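You operate a simulated robot arm through the tools that you are given. There is no shell and no other tool.

The job below is to be done with a simulated robot arm. You get a single attempt, and the scene is never put back.

## Task
Move the box from the rail shelf to the belt, release the emergency stop, reset and run it through.
Fine: the box goes ahead of the guide first; stop the belt when the counter shows 1. Set down upright: box.

Only the result counts: the job must be done as asked and must still hold three seconds after the hand-in. Knocking over, shifting, dropping, spilling or breaking anything else fails it.

## Robot
A 7-joint arm with a two-finger parallel gripper, fixed in place. Base frame: the origin is at the foot of the arm, x ahead of it, y to its left, z up; the work surface is at about z = 820. Units: mm, rad, N and s.
With the tool pointing down near the work surface it reaches from about 300 to 700 mm from the base axis. Its first joint turns from -1.152 to 1.152 rad. Payload 1.57 kg.
Tool frame: the origin (TCP) lies between the finger pads and is the grasp point; the fingertips stand 30 mm ahead of it; z points along the fingers, y is the line along which they close. Largest opening 110 mm; finger width 24, thickness 12; the body of the gripper, 48 by 112 mm, starts 78 mm behind the TCP.
Orientation is that of the tool frame in the base frame, as [roll, pitch, yaw] about the fixed x, y, z axes, in that order (R = Rz(yaw) Ry(pitch) Rx(roll)). With the fingers straight down and closing along the base's y, the tool's x points along the base's -x, its y along +y and its z along -z.

## Interface
- The arm moves only by the tool send_rows. Its argument "plan" is a list of rows, each a list of 7 numbers: the shift along the tool's x, y, z in mm, then the turn, a rotation vector about the tool's x, y, z in rad, then the gripper command, from -1 (shut) to 1 (fully open), values between in proportion. In form: [[x, y, z, rx, ry, rz, fingers], ...]. A call has 1 to 20 rows; each row is the pose to reach, as a shift and turn from the pose commanded when the call began, along the tool's axes at that moment. A row lasts 0.2 s, in which the tool goes at most 50 mm and 0.15 rad; a call with a longer step from one row to the next is refused whole, and so is a gripper value outside its range. A pose out of reach is approached as far as the arm can. The call stops where the force on the tool passes 40 N (or 10 N more than at its start, if that is more) or the arm is blocked; 0.2 s more then pass. The fingers move at their own pace (about 108 mm/s each) and stop on an object; they squeeze with about 37 N. The grip force told is the motor's: it shows also when the fingers shut on nothing. Time passes only in rows, and 0.2 s behind the last, so rows that repeat a pose let the fingers close. It gives the time, the measured TCP pose, the force on the tool (base axes), the opening and the grip force at its end, in the units of the frame above (readings bear some noise), with the torque about the TCP (base axes, N m) and any sound that the robot's microphone picked up.
- Cameras (640 x 400 px; columns grow to the right, rows downward): "scene" is fixed at [162.2, -398.1, 1389.2]; the picture's right is [0.78, -0.62, 0.00], its down [-0.44, -0.55, -0.71] and it looks along [0.44, 0.55, -0.71] (base axes); focal length 214 px, centre (320, 200). "wrist" rides on the gripper at [70, 16, -141] in the tool frame; the picture's right is [-0.23, 0.97, 0.00], its down [-0.86, -0.20, -0.48] and it looks along [-0.47, -0.11, 0.88] (tool axes); focal length 222 px, centre (320, 200). There is no depth. A picture from a camera that has moved, and an enlarged one, comes with that camera's place and axes in the base frame and with its lens.
- capture(camera): a new picture of that camera. The clock stands still meanwhile.
- zoom(camera, box): a new picture of the part [left, top, right, bottom] of that camera's present view, enlarged. The clock stands still meanwhile.
- close_job(): hands the job in; it is judged then, once.

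Places have to be worked out from the pictures, the camera data and where the tool is seen. Open the gripper and draw the arm clear of the work before you hand the job in, unless the task says otherwise.

The tools are called after ">>>" as name(argument=value, ...) on one line, values as JSON. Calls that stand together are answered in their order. send_rows: Moves the arm, as the interface text tells. Its arguments: {"type":"object","properties":{"plan":{"type":"array","items":{"type":"array","items":{"type":"number"}}}},"required":["plan"]} The other tools are called the same way: capture (camera) takes a picture; zoom (camera, box) takes an enlarged picture of a part of a camera's view; close_job () hands the job in.

At the start:

```text
clock: 0.0
tool_pos: [355.0, 187.0, 1202.7]
tcp_rot: [-3.141, -0.002, 3.141]
contact_force: [0.2, 0.0, 0.3]
torque: [-0.05, 0.03, -0.03]
finger_gap: 109.8
finger_force: 0.0
```

scene: 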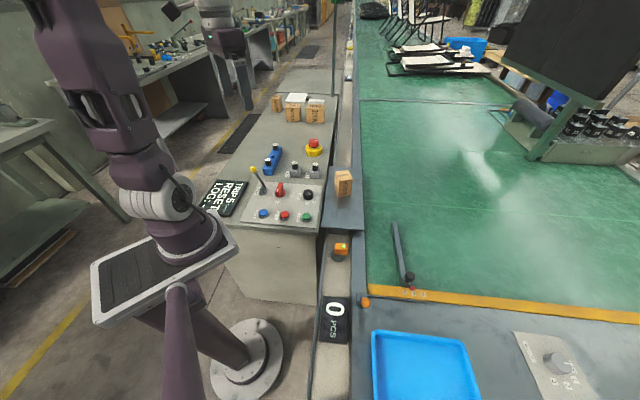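
wrist: 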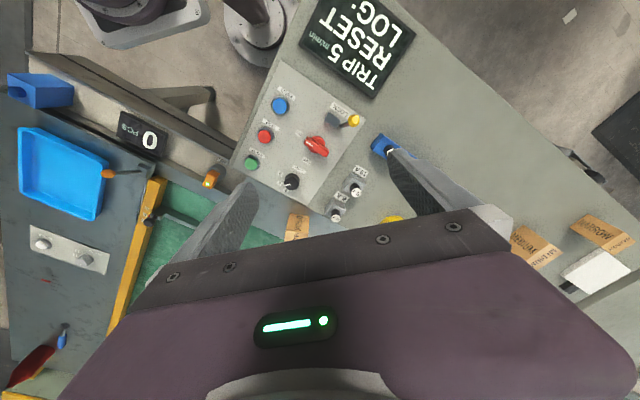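

The scene shows a control console with buttons, an e-stop, a box on a rail shelf and a green belt with a guide and a counter reading 0. I'll zoom in to read the labels and work out positions.

>>> zoom(camera="scene", box=[200, 120, 360, 240])

>>> zoom(camera="scene", box=[310, 160, 470, 340])

>>> zoom(camera="wrist", box=[220, 0, 420, 240])

>>> zoom(camera="wrist", box=[0, 60, 240, 400])

```text
3.33 times, centred on (280, 180) of scene
camera zoom: at [162.2, -398.1, 1389.2], right [0.78, -0.62, 0.0], down [-0.44, -0.55, -0.71], along [0.44, 0.55, -0.71], focal length 715 px, centre (453, 267)
```

zoom: 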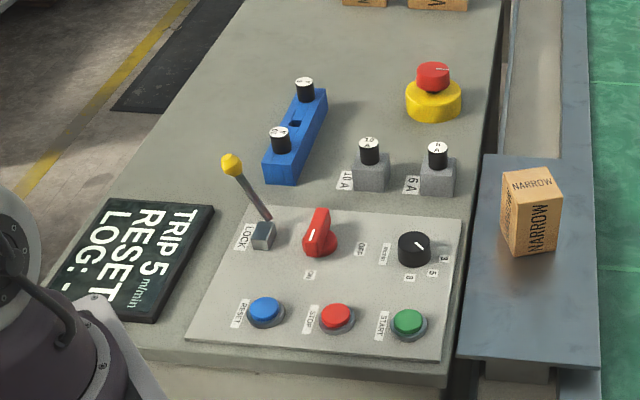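

```text
2.22 times, centred on (390, 250) of scene
camera zoom: at [162.2, -398.1, 1389.2], right [0.78, -0.62, 0.0], down [-0.44, -0.55, -0.71], along [0.44, 0.55, -0.71], focal length 477 px, centre (164, 89)
```

zoom: 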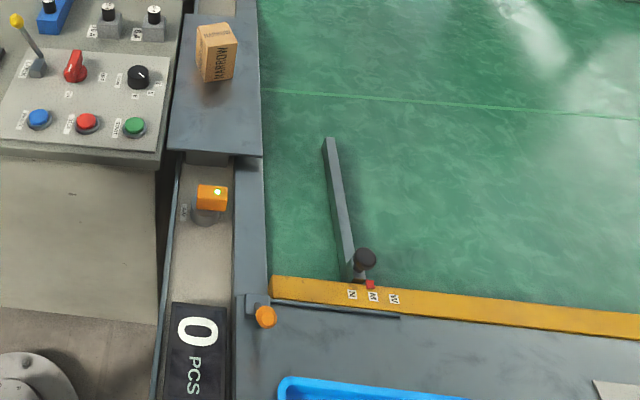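

```text
1.67 times, centred on (320, 120) of wrist
camera zoom: at [285.0, 202.4, 1344.6], right [0.23, 0.97, 0.0], down [0.86, -0.2, 0.48], along [0.47, -0.11, -0.88], focal length 370 px, centre (320, 333)
```

zoom: 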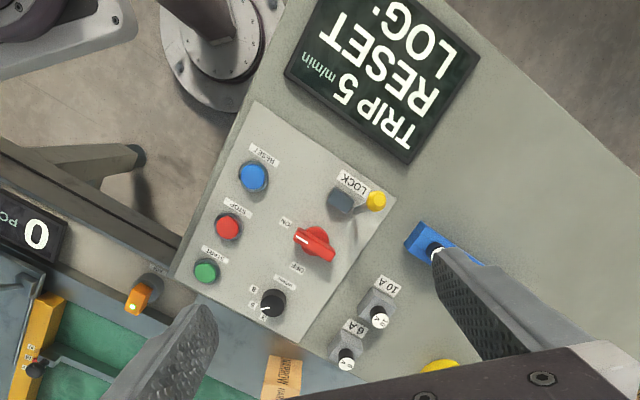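

```text
1.18 times, centred on (120, 230) of wrist
camera zoom: at [285.0, 202.4, 1344.6], right [0.23, 0.97, 0.0], down [0.86, -0.2, 0.48], along [0.47, -0.11, -0.88], focal length 261 px, centre (555, 165)
```

zoom: 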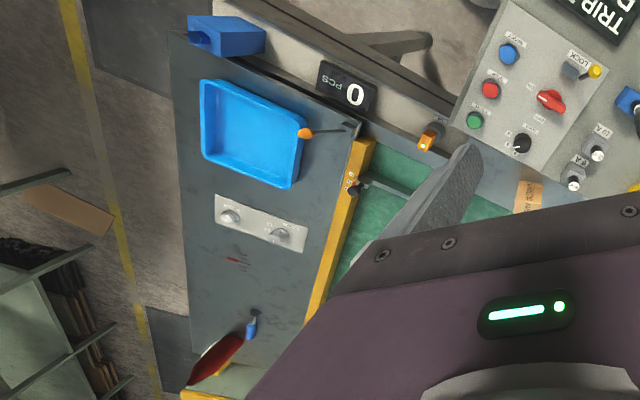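

I'll enlarge further to read the display, the labels and the state of each control.

>>> zoom(camera="scene", box=[200, 170, 260, 220])

>>> zoom(camera="scene", box=[240, 160, 325, 230])

>>> zoom(camera="scene", box=[255, 130, 335, 185])

>>> zoom(camera="scene", box=[380, 215, 440, 305])

>>> zoom(camera="scene", box=[310, 230, 380, 320])

>>> zoom(camera="scene", box=[500, 320, 620, 400])

```text
8.00 times, centred on (230, 195) of scene
camera zoom: at [162.2, -398.1, 1389.2], right [0.78, -0.62, 0.0], down [-0.44, -0.55, -0.71], along [0.44, 0.55, -0.71], focal length 1716 px, centre (1040, 240)
```

zoom: 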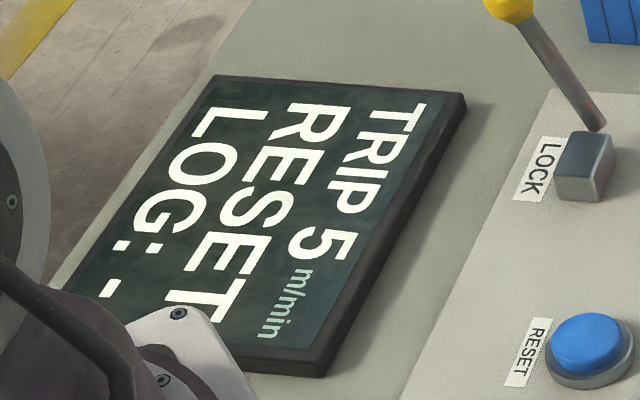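

```text
5.71 times, centred on (282, 195) of scene
camera zoom: at [162.2, -398.1, 1389.2], right [0.78, -0.62, 0.0], down [-0.44, -0.55, -0.71], along [0.44, 0.55, -0.71], focal length 1226 px, centre (534, 229)
```

zoom: 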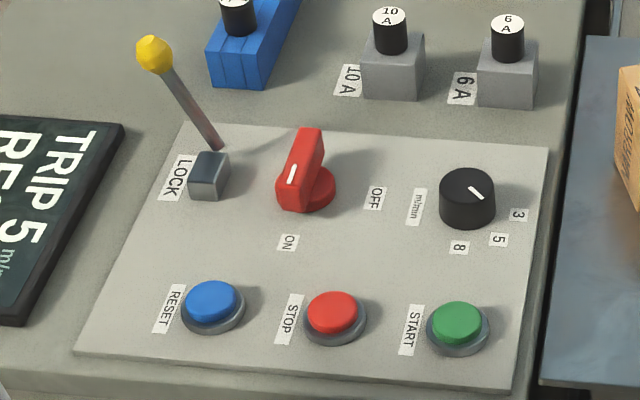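

```text
7.27 times, centred on (295, 158) of scene
camera zoom: at [162.2, -398.1, 1389.2], right [0.78, -0.62, 0.0], down [-0.44, -0.55, -0.71], along [0.44, 0.55, -0.71], focal length 1560 px, centre (502, 509)
```

zoom: 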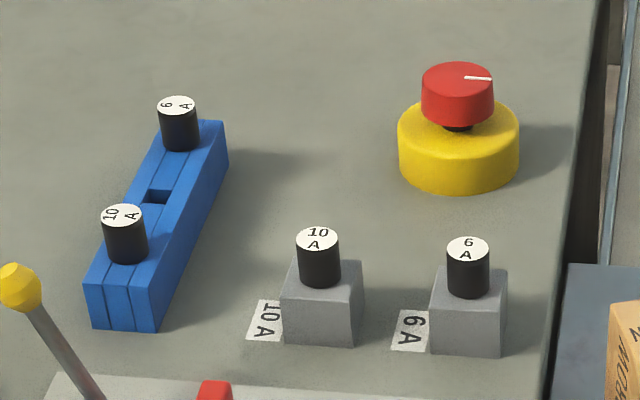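

```text
4.44 times, centred on (410, 260) of scene
camera zoom: at [162.2, -398.1, 1389.2], right [0.78, -0.62, 0.0], down [-0.44, -0.55, -0.71], along [0.44, 0.55, -0.71], focal length 953 px, centre (-80, -67)
```

zoom: 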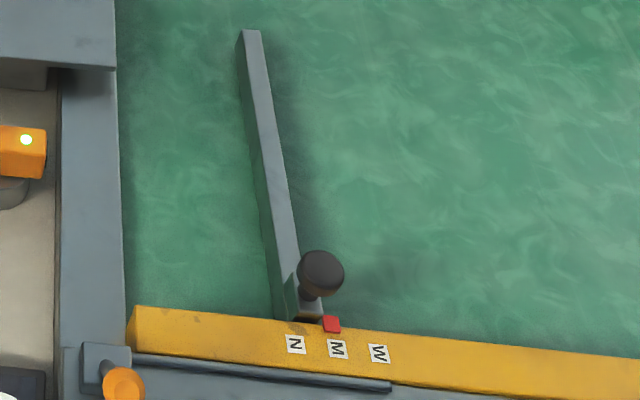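

```text
4.44 times, centred on (345, 275) of scene
camera zoom: at [162.2, -398.1, 1389.2], right [0.78, -0.62, 0.0], down [-0.44, -0.55, -0.71], along [0.44, 0.55, -0.71], focal length 953 px, centre (209, -133)
```

zoom: 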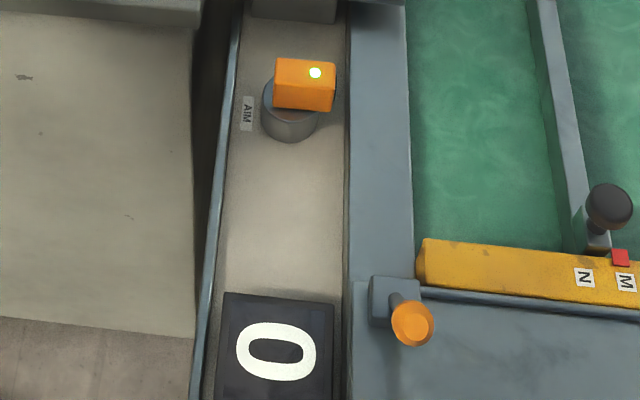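

```text
5.00 times, centred on (560, 360) of scene
camera zoom: at [162.2, -398.1, 1389.2], right [0.78, -0.62, 0.0], down [-0.44, -0.55, -0.71], along [0.44, 0.55, -0.71], focal length 1072 px, centre (-880, -600)
```

zoom: 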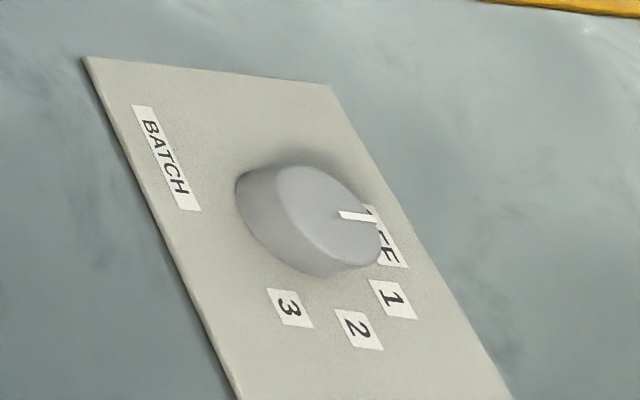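

I'll look at the other boxes, the box to move, the guide marker and the dials in more detail.

>>> zoom(camera="scene", box=[260, 80, 340, 130])

>>> zoom(camera="scene", box=[320, 155, 370, 205])

>>> zoom(camera="scene", box=[390, 265, 440, 305])

>>> zoom(camera="scene", box=[270, 175, 330, 215])

>>> zoom(camera="scene", box=[350, 290, 420, 340])

>>> zoom(camera="wrist", box=[0, 200, 120, 400])

```text
8.00 times, centred on (300, 105) of scene
camera zoom: at [162.2, -398.1, 1389.2], right [0.78, -0.62, 0.0], down [-0.44, -0.55, -0.71], along [0.44, 0.55, -0.71], focal length 1716 px, centre (480, 960)
```

zoom: 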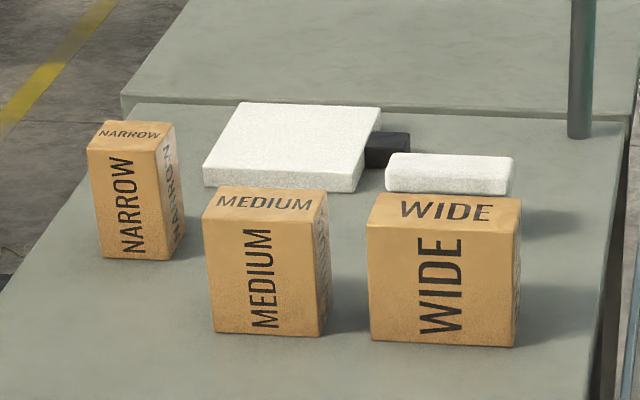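

```text
8.00 times, centred on (345, 180) of scene
camera zoom: at [162.2, -398.1, 1389.2], right [0.78, -0.62, 0.0], down [-0.44, -0.55, -0.71], along [0.44, 0.55, -0.71], focal length 1716 px, centre (120, 360)
```

zoom: 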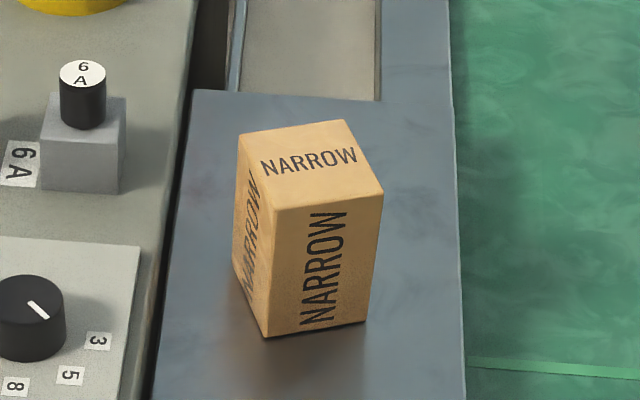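

```text
10.00 times, centred on (415, 285) of scene
camera zoom: at [162.2, -398.1, 1389.2], right [0.78, -0.62, 0.0], down [-0.44, -0.55, -0.71], along [0.44, 0.55, -0.71], focal length 2145 px, centre (-630, -650)
```

zoom: 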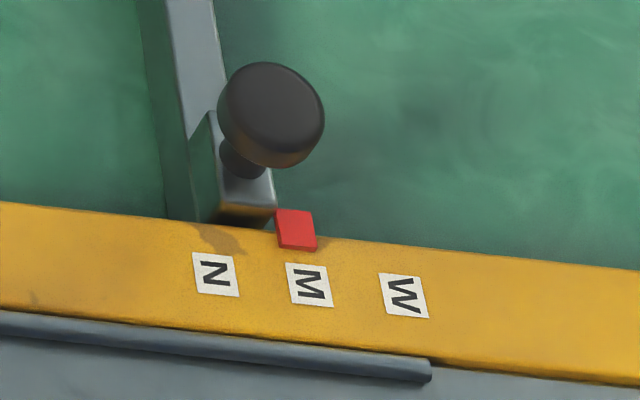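

```text
10.00 times, centred on (300, 195) of scene
camera zoom: at [162.2, -398.1, 1389.2], right [0.78, -0.62, 0.0], down [-0.44, -0.55, -0.71], along [0.44, 0.55, -0.71], focal length 2145 px, centre (520, 250)
```

zoom: 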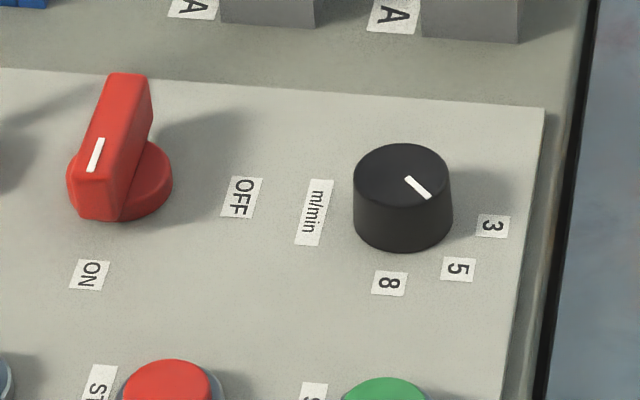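

```text
8.00 times, centred on (385, 315) of scene
camera zoom: at [162.2, -398.1, 1389.2], right [0.78, -0.62, 0.0], down [-0.44, -0.55, -0.71], along [0.44, 0.55, -0.71], focal length 1716 px, centre (-200, -720)
```

zoom: 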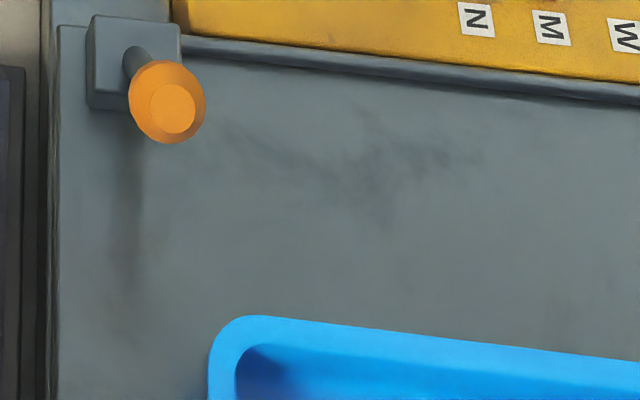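

```text
2.00 times, centred on (60, 300) of wrist
camera zoom: at [285.0, 202.4, 1344.6], right [0.23, 0.97, 0.0], down [0.86, -0.2, 0.48], along [0.47, -0.11, -0.88], focal length 444 px, centre (840, 0)
```

zoom: 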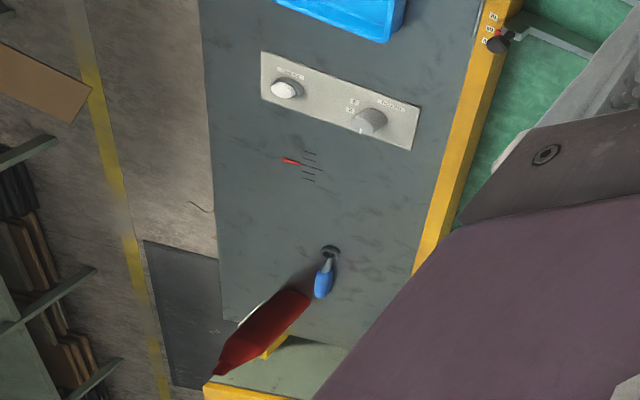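

Triangulating from both cameras, START sits near (422, 0, 832), STOP near (371, 53), RESET near (318, 109), the box near (585, 25) on the shelf, and the e-stop near (670, 300). The guide runs from the yellow strip upstream, parallel to the belt. I'll move the arm high toward the box to get a better wrist view.

>>> send_rows(plan=[[-35, -22, 15, 0, 0, 0, 1], [-70, -44, 30, 0, 0, 0, 1], [-105, -66, 45, 0, 0, 0, 1], [-140, -88, 60, 0, 0, 0, 1], [-175, -110, 75, 0, 0, 0, 1], [-195, -130, 90, 0, 0, 0, 1]])

>>> capture(camera="wrist")

>>> capture(camera="scene")

```text
clock: 1.4
tool_pos: [550.8, 55.9, 1113.1]
tcp_rot: [3.142, -0.001, 3.142]
contact_force: [0.4, 0.6, 0.2]
torque: [0.01, -0.02, 0.0]
finger_gap: 109.8
finger_force: 0.0
```

```text
taken
camera wrist: at [481.6, 70.9, 1255.8], right [0.23, 0.97, 0.0], down [0.85, -0.2, 0.48], along [0.47, -0.11, -0.88], focal length 222 px, centre (320, 200)
```

wrist: 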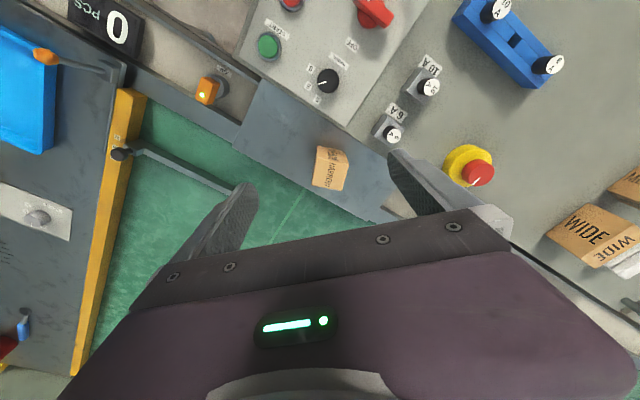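

```text
taken
```

scene: 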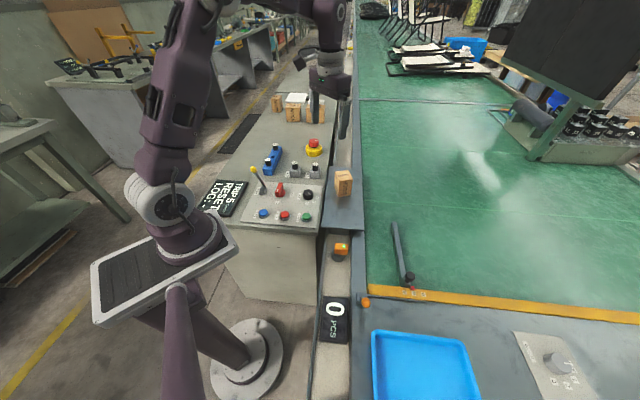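

The wrist view now shows the e-stop (about (694, 310, 880)), the box and the guide. I'll zoom in on each of those for details.

>>> zoom(camera="wrist", box=[430, 130, 510, 200])

>>> zoom(camera="wrist", box=[290, 120, 400, 220])

>>> zoom(camera="wrist", box=[90, 60, 260, 210])

>>> zoom(camera="wrist", box=[0, 20, 140, 180])

```text
5.71 times, centred on (470, 165) of wrist
camera zoom: at [481.6, 70.9, 1255.8], right [0.23, 0.97, 0.0], down [0.85, -0.2, 0.48], along [0.47, -0.11, -0.88], focal length 1269 px, centre (-537, 400)
```

zoom: 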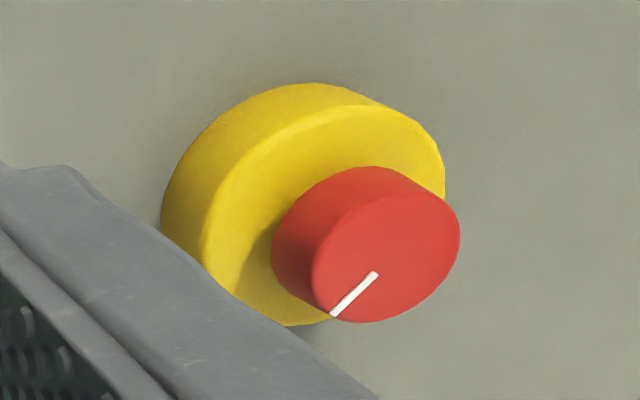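

```text
4.00 times, centred on (345, 170) of wrist
camera zoom: at [481.6, 70.9, 1255.8], right [0.23, 0.97, 0.0], down [0.85, -0.2, 0.48], along [0.47, -0.11, -0.88], focal length 888 px, centre (220, 320)
```

zoom: 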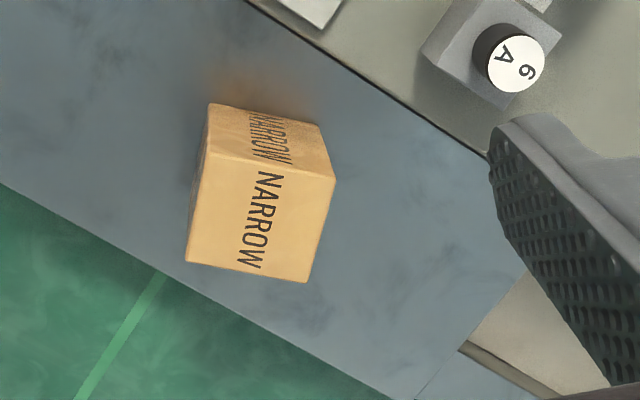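

```text
2.67 times, centred on (175, 135) of wrist
camera zoom: at [481.6, 70.9, 1255.8], right [0.23, 0.97, 0.0], down [0.85, -0.2, 0.48], along [0.47, -0.11, -0.88], focal length 592 px, centre (707, 373)
```

zoom: 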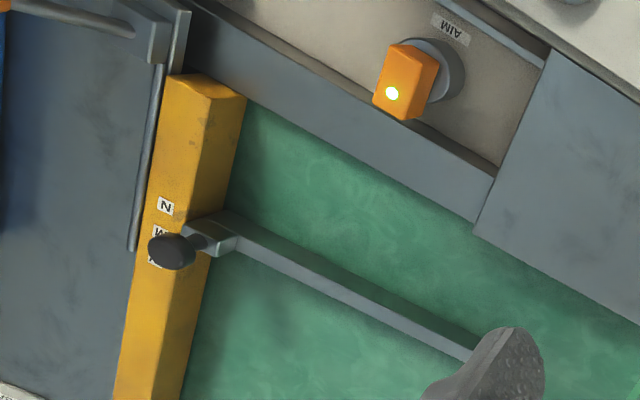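

```text
2.50 times, centred on (70, 100) of wrist
camera zoom: at [481.6, 70.9, 1255.8], right [0.23, 0.97, 0.0], down [0.85, -0.2, 0.48], along [0.47, -0.11, -0.88], focal length 555 px, centre (945, 450)
```

zoom: 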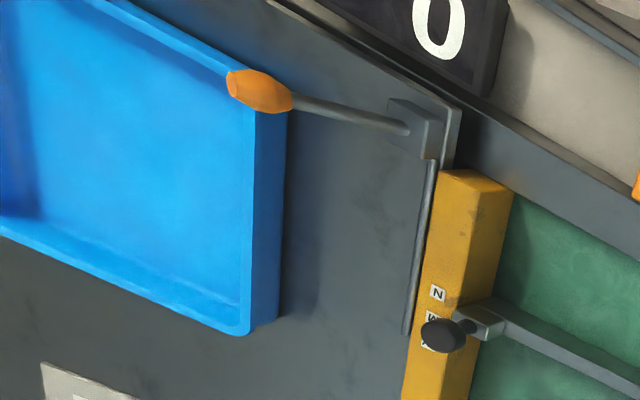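

From triangulation, the box top centre is about (642, 51, 867), about 60×54×87 mm, standing on the shelf at z≈780, with its sides turned to about 66° and -24°. The belt surface is near z≈742. I'll go above the box with the tool yaw matched and check the alignment.

>>> send_rows(plan=[[-23, -1, 28, 0, 0, 0.103, 0.73], [-46, -2, 57, 0, 0, 0.205, 0.73], [-69, -3, 85, 0, 0, 0.308, 0.73], [-91, -4.5, 113, 0, 0, 0.41, 0.73], [-91, -4.5, 113, 0, 0, 0.41, 0.73]])

>>> capture(camera="wrist")

>>> zoom(camera="scene", box=[300, 80, 420, 210])

```text
clock: 2.6
tool_pos: [639.6, 52.7, 998.7]
tcp_rot: [3.141, 0.001, 2.73]
contact_force: [-0.7, 0.0, 0.3]
torque: [0.02, 0.01, -0.03]
finger_gap: 95.1
finger_force: 0.1
```

```text
taken
camera wrist: at [583.0, 92.5, 1141.3], right [0.6, 0.8, 0.0], down [0.7, -0.52, 0.48], along [0.38, -0.29, -0.88], focal length 222 px, centre (320, 200)
```

wrist: 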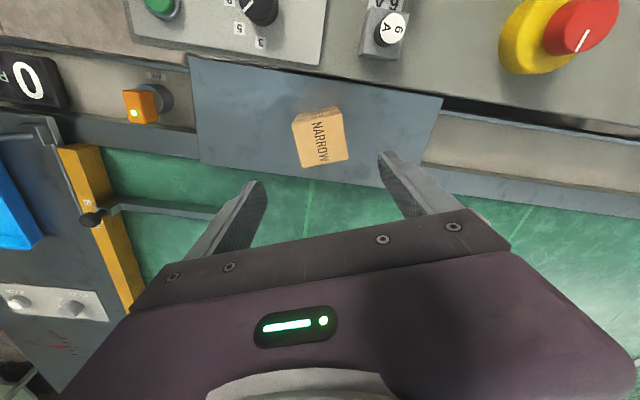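

```text
3.08 times, centred on (360, 145) of scene
camera zoom: at [162.2, -398.1, 1389.2], right [0.78, -0.62, 0.0], down [-0.44, -0.55, -0.71], along [0.44, 0.55, -0.71], focal length 660 px, centre (197, 369)
```

zoom: 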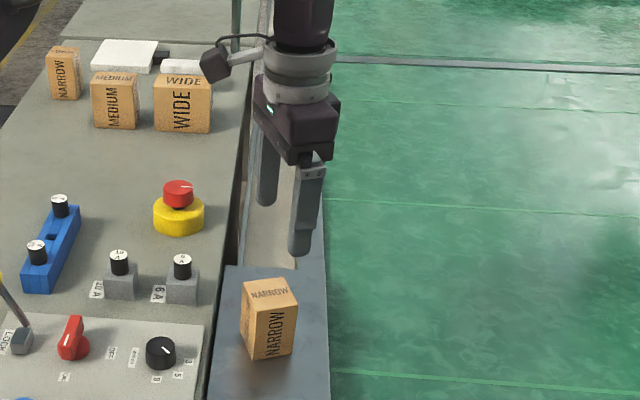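

The tool hangs over the box. I'll zoom the wrist view on the box to refine its centre and yaw before descending.

>>> zoom(camera="wrist", box=[270, 85, 370, 185])

>>> zoom(camera="wrist", box=[60, 120, 260, 260])

>>> zoom(camera="wrist", box=[490, 0, 630, 90])

```text
4.00 times, centred on (320, 135) of wrist
camera zoom: at [583.0, 92.5, 1141.3], right [0.6, 0.8, 0.0], down [0.7, -0.52, 0.48], along [0.38, -0.29, -0.88], focal length 888 px, centre (320, 460)
```

zoom: 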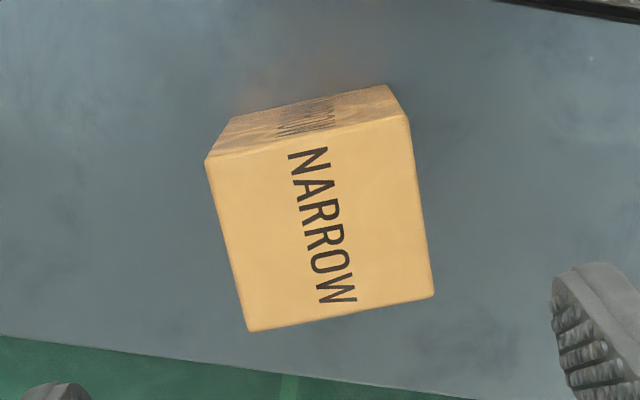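

```text
2.86 times, centred on (160, 190) of wrist
camera zoom: at [583.0, 92.5, 1141.3], right [0.6, 0.8, 0.0], down [0.7, -0.52, 0.48], along [0.38, -0.29, -0.88], focal length 635 px, centre (777, 229)
```

zoom: 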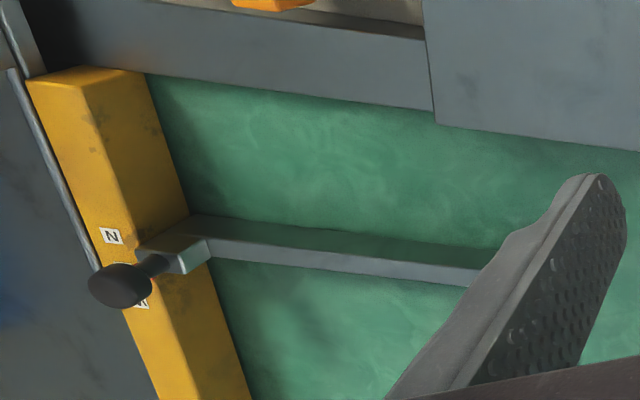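

```text
4.44 times, centred on (560, 45) of wrist
camera zoom: at [583.0, 92.5, 1141.3], right [0.6, 0.8, 0.0], down [0.7, -0.52, 0.48], along [0.38, -0.29, -0.88], focal length 987 px, centre (-747, 889)
```

zoom: 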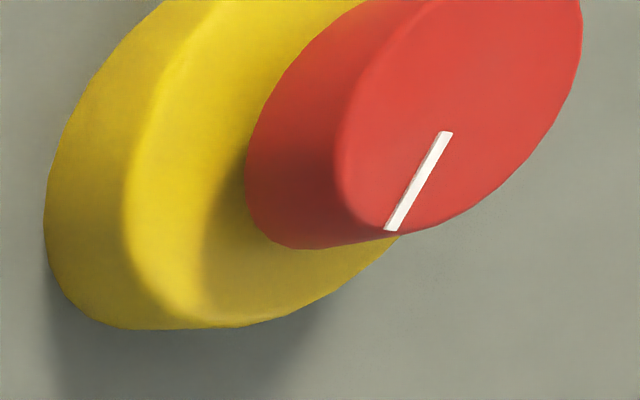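

The refined box centre is about (638, 51) and its yaw about 64.7°, so I apply a small correction and descend to z≈832 with the fingers still open.

>>> send_rows(plan=[[0.2, -2, 40, 0, 0, 0.03, 0.73], [0.2, -2, 80, 0, 0, 0.03, 0.73], [0.2, -2, 120, 0, 0, 0.03, 0.73], [0.2, -2, 148, 0, 0, 0.03, 0.73], [0.2, -2, 167, 0, 0, 0.03, 0.73]])

>>> capture(camera="wrist")

>>> zoom(camera="scene", box=[300, 120, 400, 220])

```text
clock: 3.8
tool_pos: [640.8, 49.9, 831.2]
tcp_rot: [3.142, -0.001, 2.702]
contact_force: [-0.6, -0.4, -0.9]
torque: [-0.01, -0.01, 0.0]
finger_gap: 95.3
finger_force: 0.0
```

```text
taken
camera wrist: at [583.5, 93.7, 974.1], right [0.62, 0.78, 0.0], down [0.69, -0.54, 0.48], along [0.38, -0.3, -0.88], focal length 222 px, centre (320, 200)
```

wrist: 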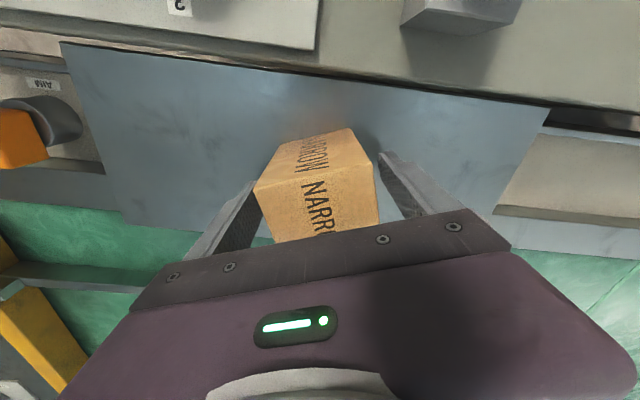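

```text
4.00 times, centred on (350, 170) of scene
camera zoom: at [162.2, -398.1, 1389.2], right [0.78, -0.62, 0.0], down [-0.44, -0.55, -0.71], along [0.44, 0.55, -0.71], focal length 858 px, centre (200, 320)
```

zoom: 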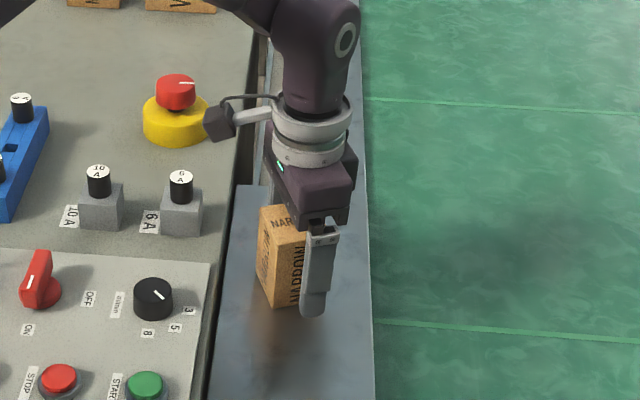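

The box stands between the fingers. I'll close on it and then check the grip reading.

>>> send_rows(plan=[[0, 0, 0, 0, 0, 0, -1], [0, 0, 0, 0, 0, 0, -1], [0, 0, 0, 0, 0, 0, -1]])

>>> capture(camera="wrist")

```text
clock: 4.6
tool_pos: [638.9, 50.0, 833.5]
tcp_rot: [-3.142, 0.0, 2.702]
contact_force: [-0.4, -0.4, 0.9]
torque: [0.02, -0.05, -0.04]
finger_gap: 59.7
finger_force: 37.1
```

```text
taken
camera wrist: at [583.4, 93.7, 974.3], right [0.62, 0.78, 0.0], down [0.69, -0.54, 0.48], along [0.38, -0.3, -0.88], focal length 222 px, centre (320, 200)
```

wrist: 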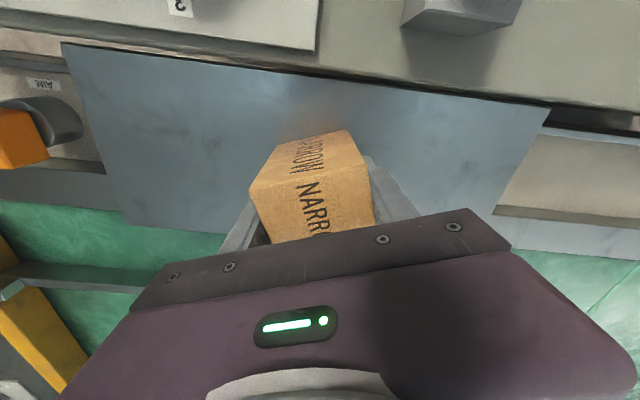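

The grip is firm at 59.7 mm. I'll lift the box clear, then carry it over the belt upstream of the guide end (which I put at s≈358 along the belt), to about (672, -102), turning it square to the belt.

>>> send_rows(plan=[[0, 0, -20, 0, 0, 0, -1], [0, 0, -50, 0, 0, 0, -1], [0, 0, -80, 0, 0, 0, -1], [-23.8, -30.9, -80, 0, 0, 0.086, -1], [-47.6, -61.8, -80, 0, 0, 0.172, -1], [-71.5, -92.8, -80, 0, 0, 0.259, -1], [-95.3, -123.7, -80, 0, 0, 0.345, -1], [-95.3, -123.7, -80, 0, 0, 0.345, -1]])

>>> capture(camera="wrist")

>>> capture(camera="scene")

```text
clock: 6.4
tool_pos: [673.7, -102.4, 912.8]
tcp_rot: [-3.141, 0.0, 2.354]
contact_force: [0.2, 0.1, -2.3]
torque: [-0.03, 0.03, 0.04]
finger_gap: 59.6
finger_force: 37.0
```

```text
taken
camera wrist: at [636.5, -43.2, 1056.0], right [0.85, 0.53, 0.0], down [0.46, -0.75, 0.48], along [0.25, -0.41, -0.88], focal length 222 px, centre (320, 200)
```

wrist: 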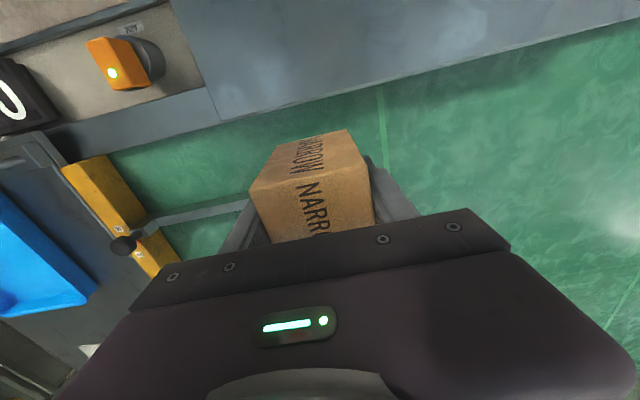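

```text
taken
```

scene: 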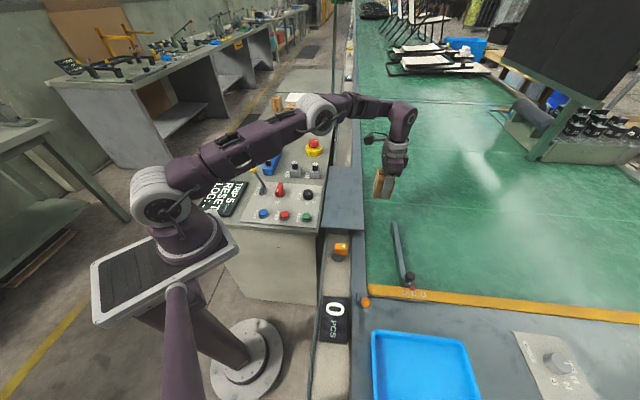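

The box is over the belt. I'll zoom in to check where it hangs relative to the guide's upstream end and the rail.

>>> zoom(camera="scene", box=[340, 140, 440, 310])

>>> zoom(camera="wrist", box=[60, 100, 300, 290])

>>> zoom(camera="scene", box=[380, 210, 430, 300])

```text
2.35 times, centred on (390, 225) of scene
camera zoom: at [162.2, -398.1, 1389.2], right [0.78, -0.62, 0.0], down [-0.44, -0.55, -0.71], along [0.44, 0.55, -0.71], focal length 505 px, centre (155, 141)
```

zoom: 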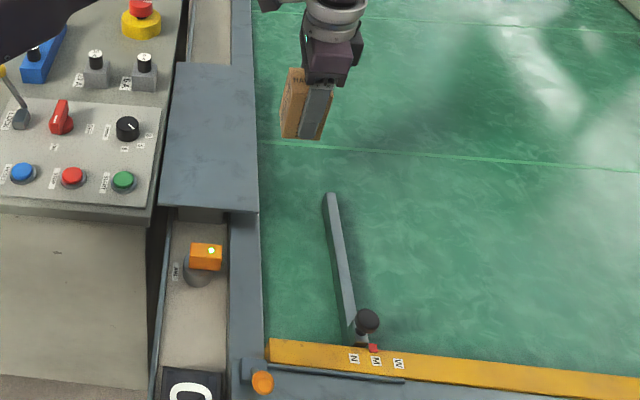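

```text
2.11 times, centred on (180, 195) of wrist
camera zoom: at [636.5, -43.2, 1056.0], right [0.85, 0.53, 0.0], down [0.46, -0.75, 0.48], along [0.25, -0.41, -0.88], focal length 468 px, centre (615, 210)
```

zoom: 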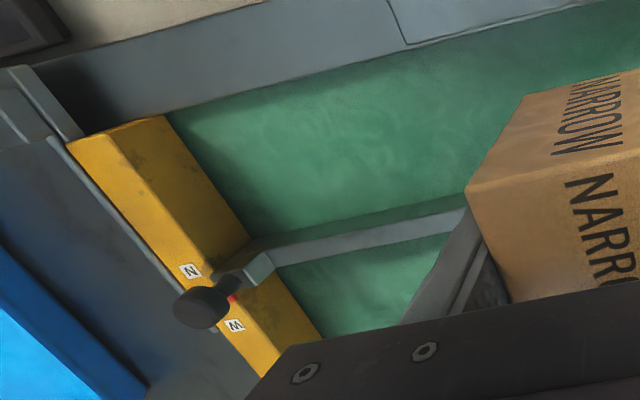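

```text
4.44 times, centred on (405, 255) of scene
camera zoom: at [162.2, -398.1, 1389.2], right [0.78, -0.62, 0.0], down [-0.44, -0.55, -0.71], along [0.44, 0.55, -0.71], focal length 953 px, centre (-58, -44)
```

zoom: 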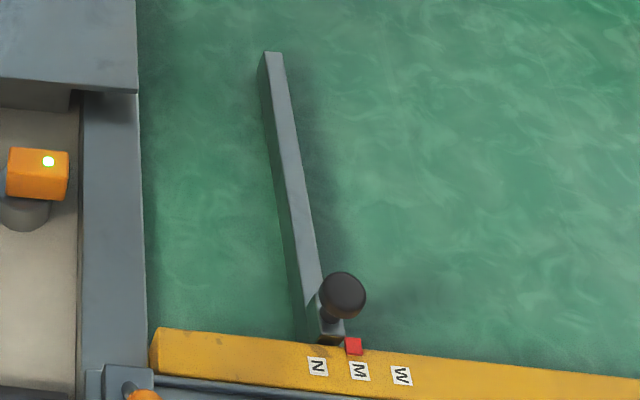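

The box would land with its downstream face about 25 mm upstream of the guide's end and in line with the lane, which is what I want. I'll lower it to just above the belt and then look for contact.

>>> send_rows(plan=[[0, 0, 35, 0, 0, 0, -1], [0, 0, 70, 0, 0, 0, -1], [0, 0, 95, 0, 0, 0, -1], [0, 0, 106, 0, 0, 0, -1], [0, 0, 106, 0, 0, 0, -1]])

>>> zoom(camera="scene", box=[340, 140, 440, 310])

>>> capture(camera="wrist")

```text
clock: 7.6
tool_pos: [673.7, -100.9, 806.9]
tcp_rot: [-3.141, 0.0, 2.356]
contact_force: [0.4, 0.2, -1.9]
torque: [0.02, 0.0, 0.0]
finger_gap: 59.9
finger_force: 37.4
```

```text
2.35 times, centred on (390, 225) of scene
camera zoom: at [162.2, -398.1, 1389.2], right [0.78, -0.62, 0.0], down [-0.44, -0.55, -0.71], along [0.44, 0.55, -0.71], focal length 505 px, centre (155, 141)
```

zoom: 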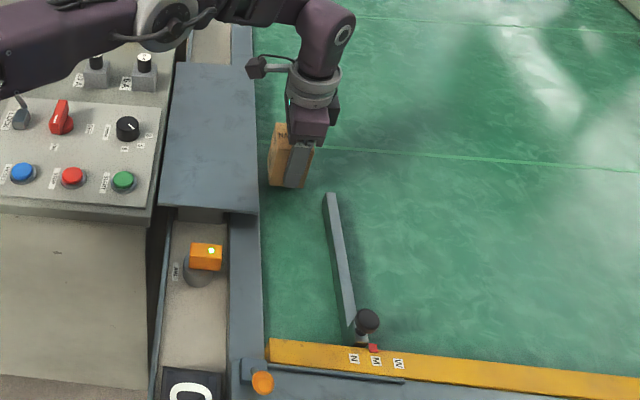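

```text
taken
camera wrist: at [635.5, -41.7, 948.9], right [0.85, 0.53, 0.0], down [0.46, -0.75, 0.48], along [0.25, -0.41, -0.88], focal length 222 px, centre (320, 200)
```

wrist: 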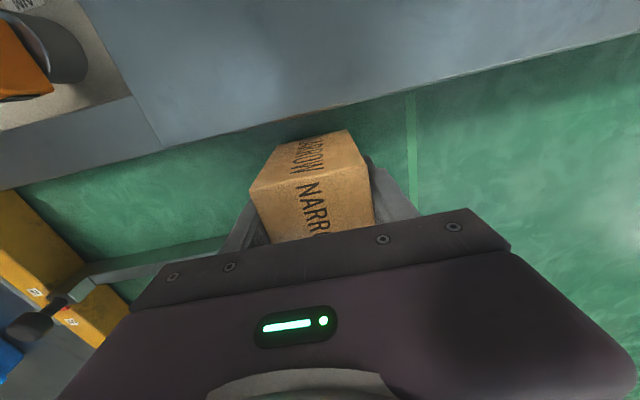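

The box bottom should be about 10 mm above the belt. I'll lower in small steps and watch the vertical force.

>>> send_rows(plan=[[0, 0, 3, 0, 0, 0, -1], [0, 0, 6, 0, 0, 0, -1], [0, 0, 6, 0, 0, 0, -1]])

>>> zoom(camera="scene", box=[360, 180, 410, 230])

```text
clock: 8.4
tool_pos: [672.7, -100.1, 801.7]
tcp_rot: [3.141, 0.001, 2.356]
contact_force: [0.9, -0.2, -1.6]
torque: [0.02, -0.02, -0.01]
finger_gap: 59.8
finger_force: 36.8
```

```text
8.00 times, centred on (385, 205) of scene
camera zoom: at [162.2, -398.1, 1389.2], right [0.78, -0.62, 0.0], down [-0.44, -0.55, -0.71], along [0.44, 0.55, -0.71], focal length 1716 px, centre (-200, 160)
```

zoom: 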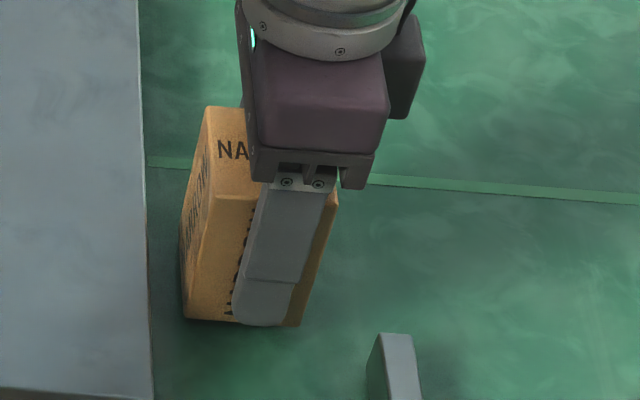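

There is no contact yet (only the box weight shows). I'll go on in 2 mm steps.

>>> send_rows(plan=[[0, 0, 2, 0, 0, 0, -1], [0, 0, 4, 0, 0, 0, -1], [0, 0, 4, 0, 0, 0, -1]])

```text
clock: 9.2
tool_pos: [672.2, -101.4, 795.8]
tcp_rot: [-3.14, 0.0, 2.356]
contact_force: [-0.5, -0.5, -1.3]
torque: [-0.02, 0.01, -0.02]
finger_gap: 59.8
finger_force: 37.3
```

Still hanging free, so I'll lower another 3 mm.

>>> send_rows(plan=[[0, 0, 1.5, 0, 0, 0, -1], [0, 0, 3, 0, 0, 0, -1], [0, 0, 3, 0, 0, 0, -1]])

>>> zoom(camera="scene", box=[360, 180, 410, 230])

```text
clock: 10.0
tool_pos: [673.8, -101.3, 793.8]
tcp_rot: [-3.14, 0.001, 2.357]
contact_force: [0.2, -0.6, -2.1]
torque: [0.0, -0.02, 0.0]
finger_gap: 59.8
finger_force: 37.1
```

```text
8.00 times, centred on (385, 205) of scene
camera zoom: at [162.2, -398.1, 1389.2], right [0.78, -0.62, 0.0], down [-0.44, -0.55, -0.71], along [0.44, 0.55, -0.71], focal length 1716 px, centre (-200, 160)
```

zoom: 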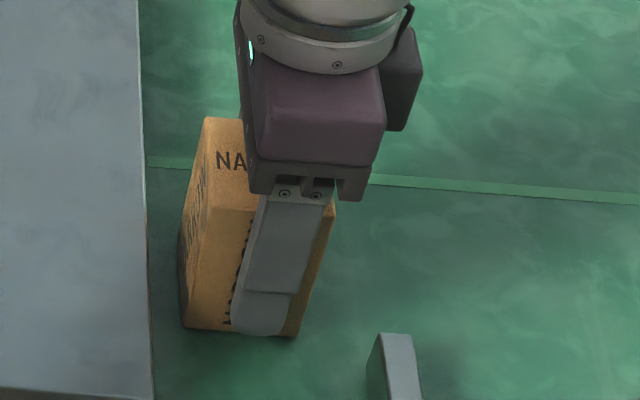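

No contact yet; lowering further in small steps.

>>> send_rows(plan=[[0, 0, 1.5, 0, 0, 0, -1], [0, 0, 3, 0, 0, 0, -1], [0, 0, 3, 0, 0, 0, -1]])

```text
clock: 10.8
tool_pos: [673.6, -100.4, 791.5]
tcp_rot: [-3.142, 0.002, 2.357]
contact_force: [-9.6, 3.2, 31.0]
torque: [0.29, 0.88, 0.09]
finger_gap: 59.8
finger_force: 37.3
```

Contact shows at TCP z≈791 (31 N). I'll ease up 2 mm to take off the load, then check the force.

>>> send_rows(plan=[[0, 0, -1.5, 0, 0, 0, -1], [0, 0, -2, 0, 0, 0, -1]])

```text
clock: 11.4
tool_pos: [673.5, -100.9, 791.1]
tcp_rot: [3.139, 0.002, 2.358]
contact_force: [3.0, 0.3, 9.0]
torque: [-0.13, 0.13, 0.06]
finger_gap: 59.7
finger_force: 36.9
```

The load is down to 9 N; the box stands on the belt. I'll open the fingers to about 88 mm and check that it stays put.

>>> send_rows(plan=[[0, 0, -0.5, 0, 0, 0, -0.5], [0, 0, -0.5, 0, 0, 0, 0.6], [0, 0, -0.5, 0, 0, 0, 0.6]])

>>> capture(camera="wrist")

>>> zoom(camera="scene", box=[340, 140, 440, 310])

```text
clock: 12.2
tool_pos: [673.7, -99.6, 793.2]
tcp_rot: [3.14, 0.0, 2.358]
contact_force: [-1.2, -0.2, 0.5]
torque: [-0.01, 0.0, 0.01]
finger_gap: 88.0
finger_force: 0.1
```

```text
taken
camera wrist: at [635.4, -41.7, 935.0], right [0.85, 0.53, 0.0], down [0.46, -0.75, 0.48], along [0.25, -0.41, -0.88], focal length 222 px, centre (320, 200)
```

wrist: 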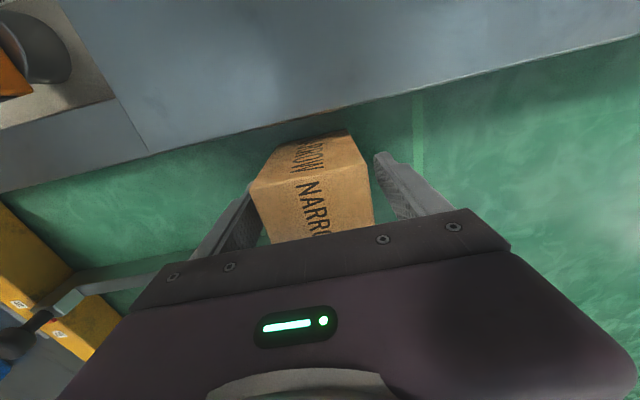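

```text
2.35 times, centred on (390, 225) of scene
camera zoom: at [162.2, -398.1, 1389.2], right [0.78, -0.62, 0.0], down [-0.44, -0.55, -0.71], along [0.44, 0.55, -0.71], focal length 505 px, centre (155, 141)
```

zoom: 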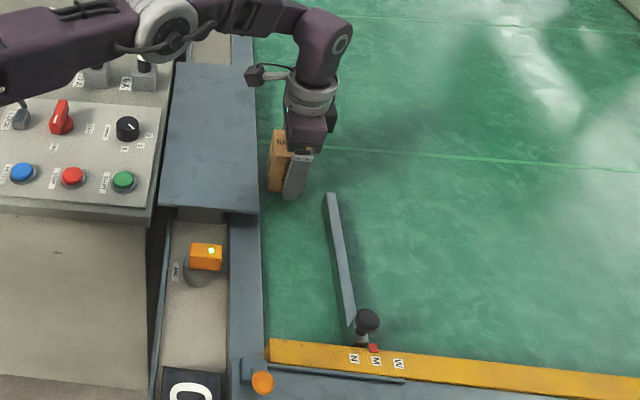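

The box stands free between the open fingers. I'll lift straight up to clear it and look again.

>>> send_rows(plan=[[0, 0, -25, 0, 0, 0, 0.6], [0, 0, -60, 0, 0, 0, 0.6], [0, 0, -105, 0, 0, 0, 0.6], [0, 0, -150, 0, 0, 0, 0.6], [0, 0, -195, 0, 0, 0, 0.6]])

>>> capture(camera="wrist")

>>> zoom(camera="scene", box=[340, 140, 440, 310])

```text
clock: 13.4
tool_pos: [674.8, -98.8, 988.6]
tcp_rot: [3.141, 0.0, 2.356]
contact_force: [0.3, -0.2, 0.7]
torque: [0.01, 0.02, -0.01]
finger_gap: 88.3
finger_force: 0.1
```

```text
taken
camera wrist: at [636.5, -40.5, 1131.5], right [0.85, 0.53, 0.0], down [0.46, -0.75, 0.48], along [0.25, -0.41, -0.88], focal length 222 px, centre (320, 200)
```

wrist: 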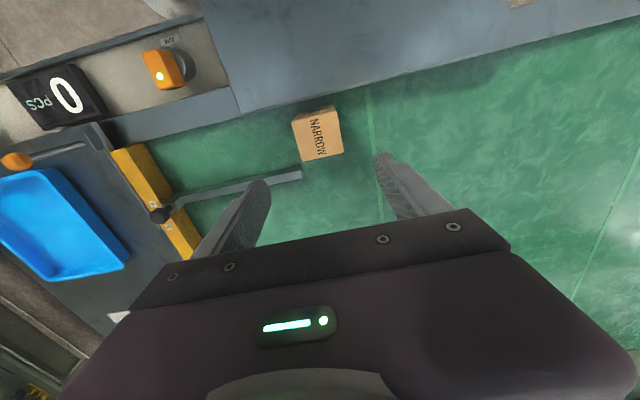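

```text
2.35 times, centred on (390, 225) of scene
camera zoom: at [162.2, -398.1, 1389.2], right [0.78, -0.62, 0.0], down [-0.44, -0.55, -0.71], along [0.44, 0.55, -0.71], focal length 505 px, centre (155, 141)
```

zoom: 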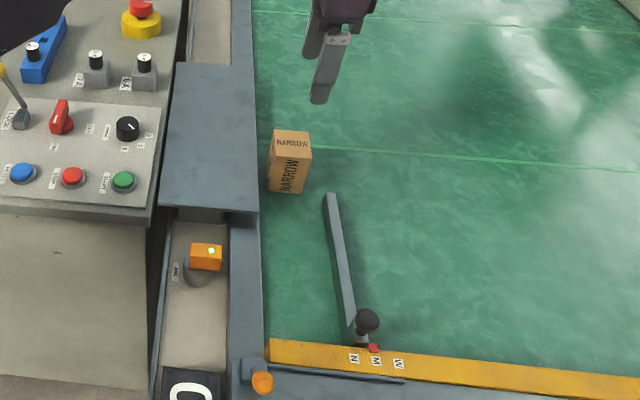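

The box stands upright upstream of the guide. I'll zoom to check its clearance to the rail and its line into the lane.

>>> zoom(camera="wrist", box=[130, 60, 390, 220])

>>> zoom(camera="scene", box=[360, 180, 420, 300])

```text
2.46 times, centred on (260, 140) of wrist
camera zoom: at [636.5, -40.5, 1131.5], right [0.85, 0.53, 0.0], down [0.46, -0.75, 0.48], along [0.25, -0.41, -0.88], focal length 547 px, centre (468, 348)
```

zoom: 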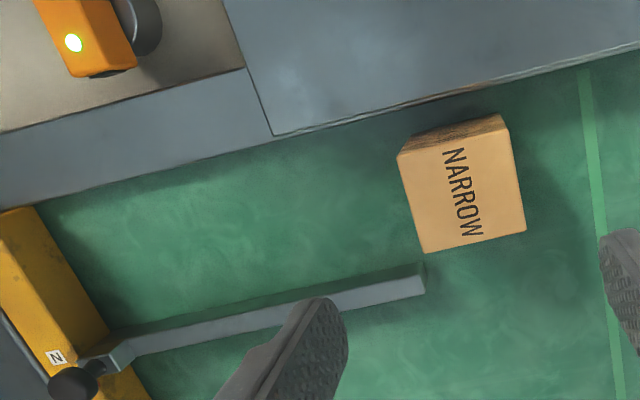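

```text
3.33 times, centred on (390, 240) of scene
camera zoom: at [162.2, -398.1, 1389.2], right [0.78, -0.62, 0.0], down [-0.44, -0.55, -0.71], along [0.44, 0.55, -0.71], focal length 715 px, centre (87, 67)
```

zoom: 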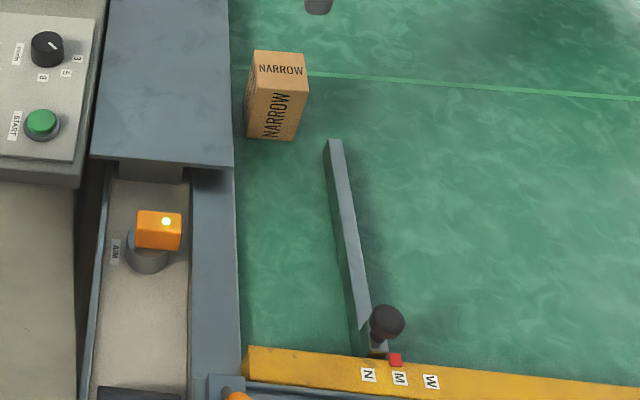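

The box centre measures about (670, -101), 15 mm upstream of the guide end, aligned and within the lane. Next I'll swing toward the e-stop at height, with the tool's yaw turned to face outward along that azimuth.

>>> send_rows(plan=[[31, 20.5, -9.2, 0, 0, -0.12, 0.6], [62, 41, -18.4, 0, 0, -0.24, 0.6], [93, 61.4, -27.6, 0, 0, -0.36, 0.6], [124, 81.9, -36.8, 0, 0, -0.48, 0.6], [155, 102.4, -46, 0, 0, -0.6, 0.6], [186, 122.8, -55.2, 0, 0, -0.72, 0.6], [217, 143.3, -64.4, 0, 0, -0.84, 0.6], [248, 163.8, -73.6, 0, 0, -0.96, 0.6], [279, 184.2, -82.8, 0, 0, -1.08, 0.6], [310, 204.7, -92, 0, 0, -1.2, 0.6], [310, 204.7, -92, 0, 0, -1.2, 0.6]])

>>> capture(camera="wrist")

>>> capture(camera="scene")

```text
clock: 15.8
tool_pos: [597.7, 262.6, 1079.6]
tcp_rot: [3.141, 0.001, -2.725]
contact_force: [-0.7, -0.2, -1.0]
torque: [0.03, 0.02, 0.0]
finger_gap: 88.3
finger_force: 0.1
```

```text
taken
camera wrist: at [526.6, 247.2, 1221.6], right [-0.19, 0.98, 0.0], down [0.86, 0.16, 0.48], along [0.47, 0.09, -0.88], focal length 222 px, centre (320, 200)
```

wrist: 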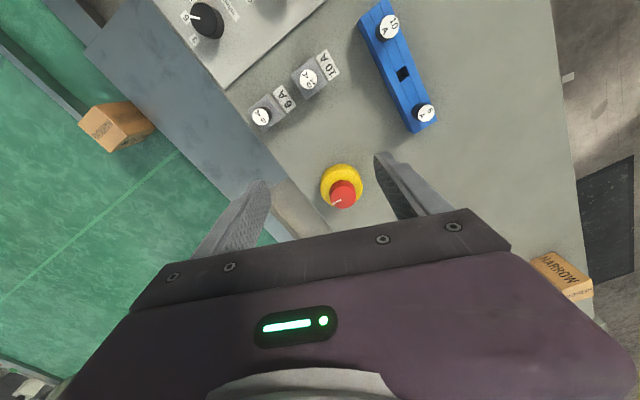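

```text
taken
```

scene: 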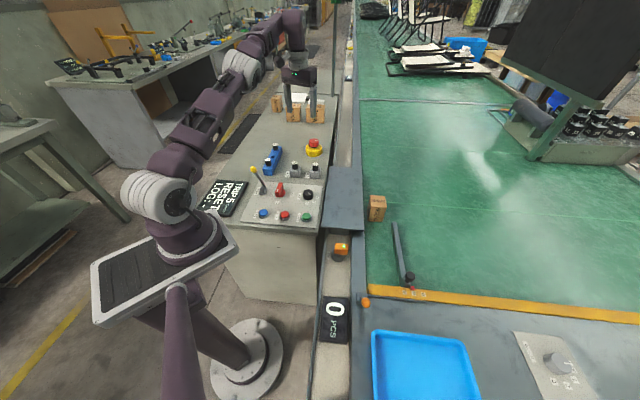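

The e-stop is now in the centre of the wrist view. I'll zoom on it for its shape and exact place.

>>> zoom(camera="wrist", box=[300, 150, 390, 220])

>>> zoom(camera="scene", box=[295, 125, 335, 165])

```text
5.71 times, centred on (345, 185) of wrist
camera zoom: at [526.6, 247.2, 1221.6], right [-0.19, 0.98, 0.0], down [0.86, 0.16, 0.48], along [0.47, 0.09, -0.88], focal length 1269 px, centre (177, 286)
```

zoom: 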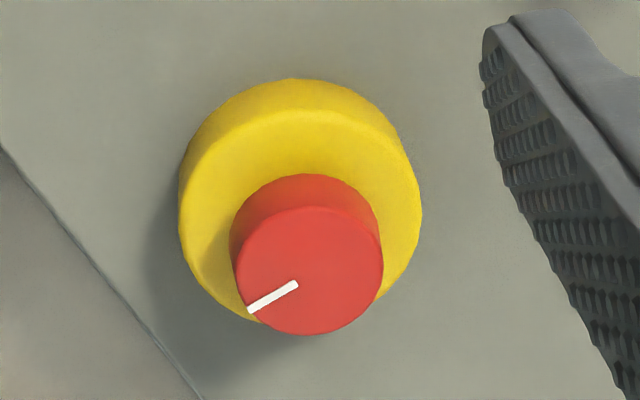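

```text
10.00 times, centred on (315, 145) of scene
camera zoom: at [162.2, -398.1, 1389.2], right [0.78, -0.62, 0.0], down [-0.44, -0.55, -0.71], along [0.44, 0.55, -0.71], focal length 2145 px, centre (370, 750)
```

zoom: 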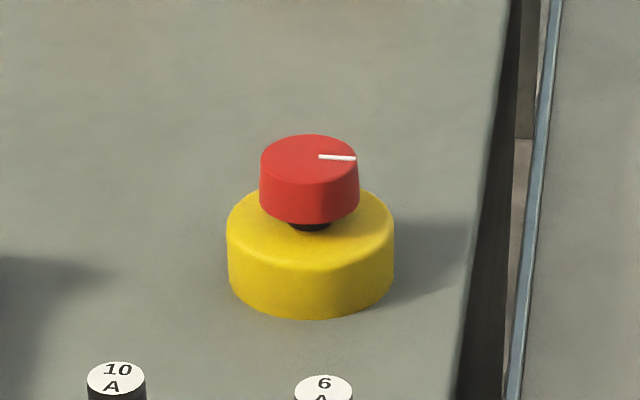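

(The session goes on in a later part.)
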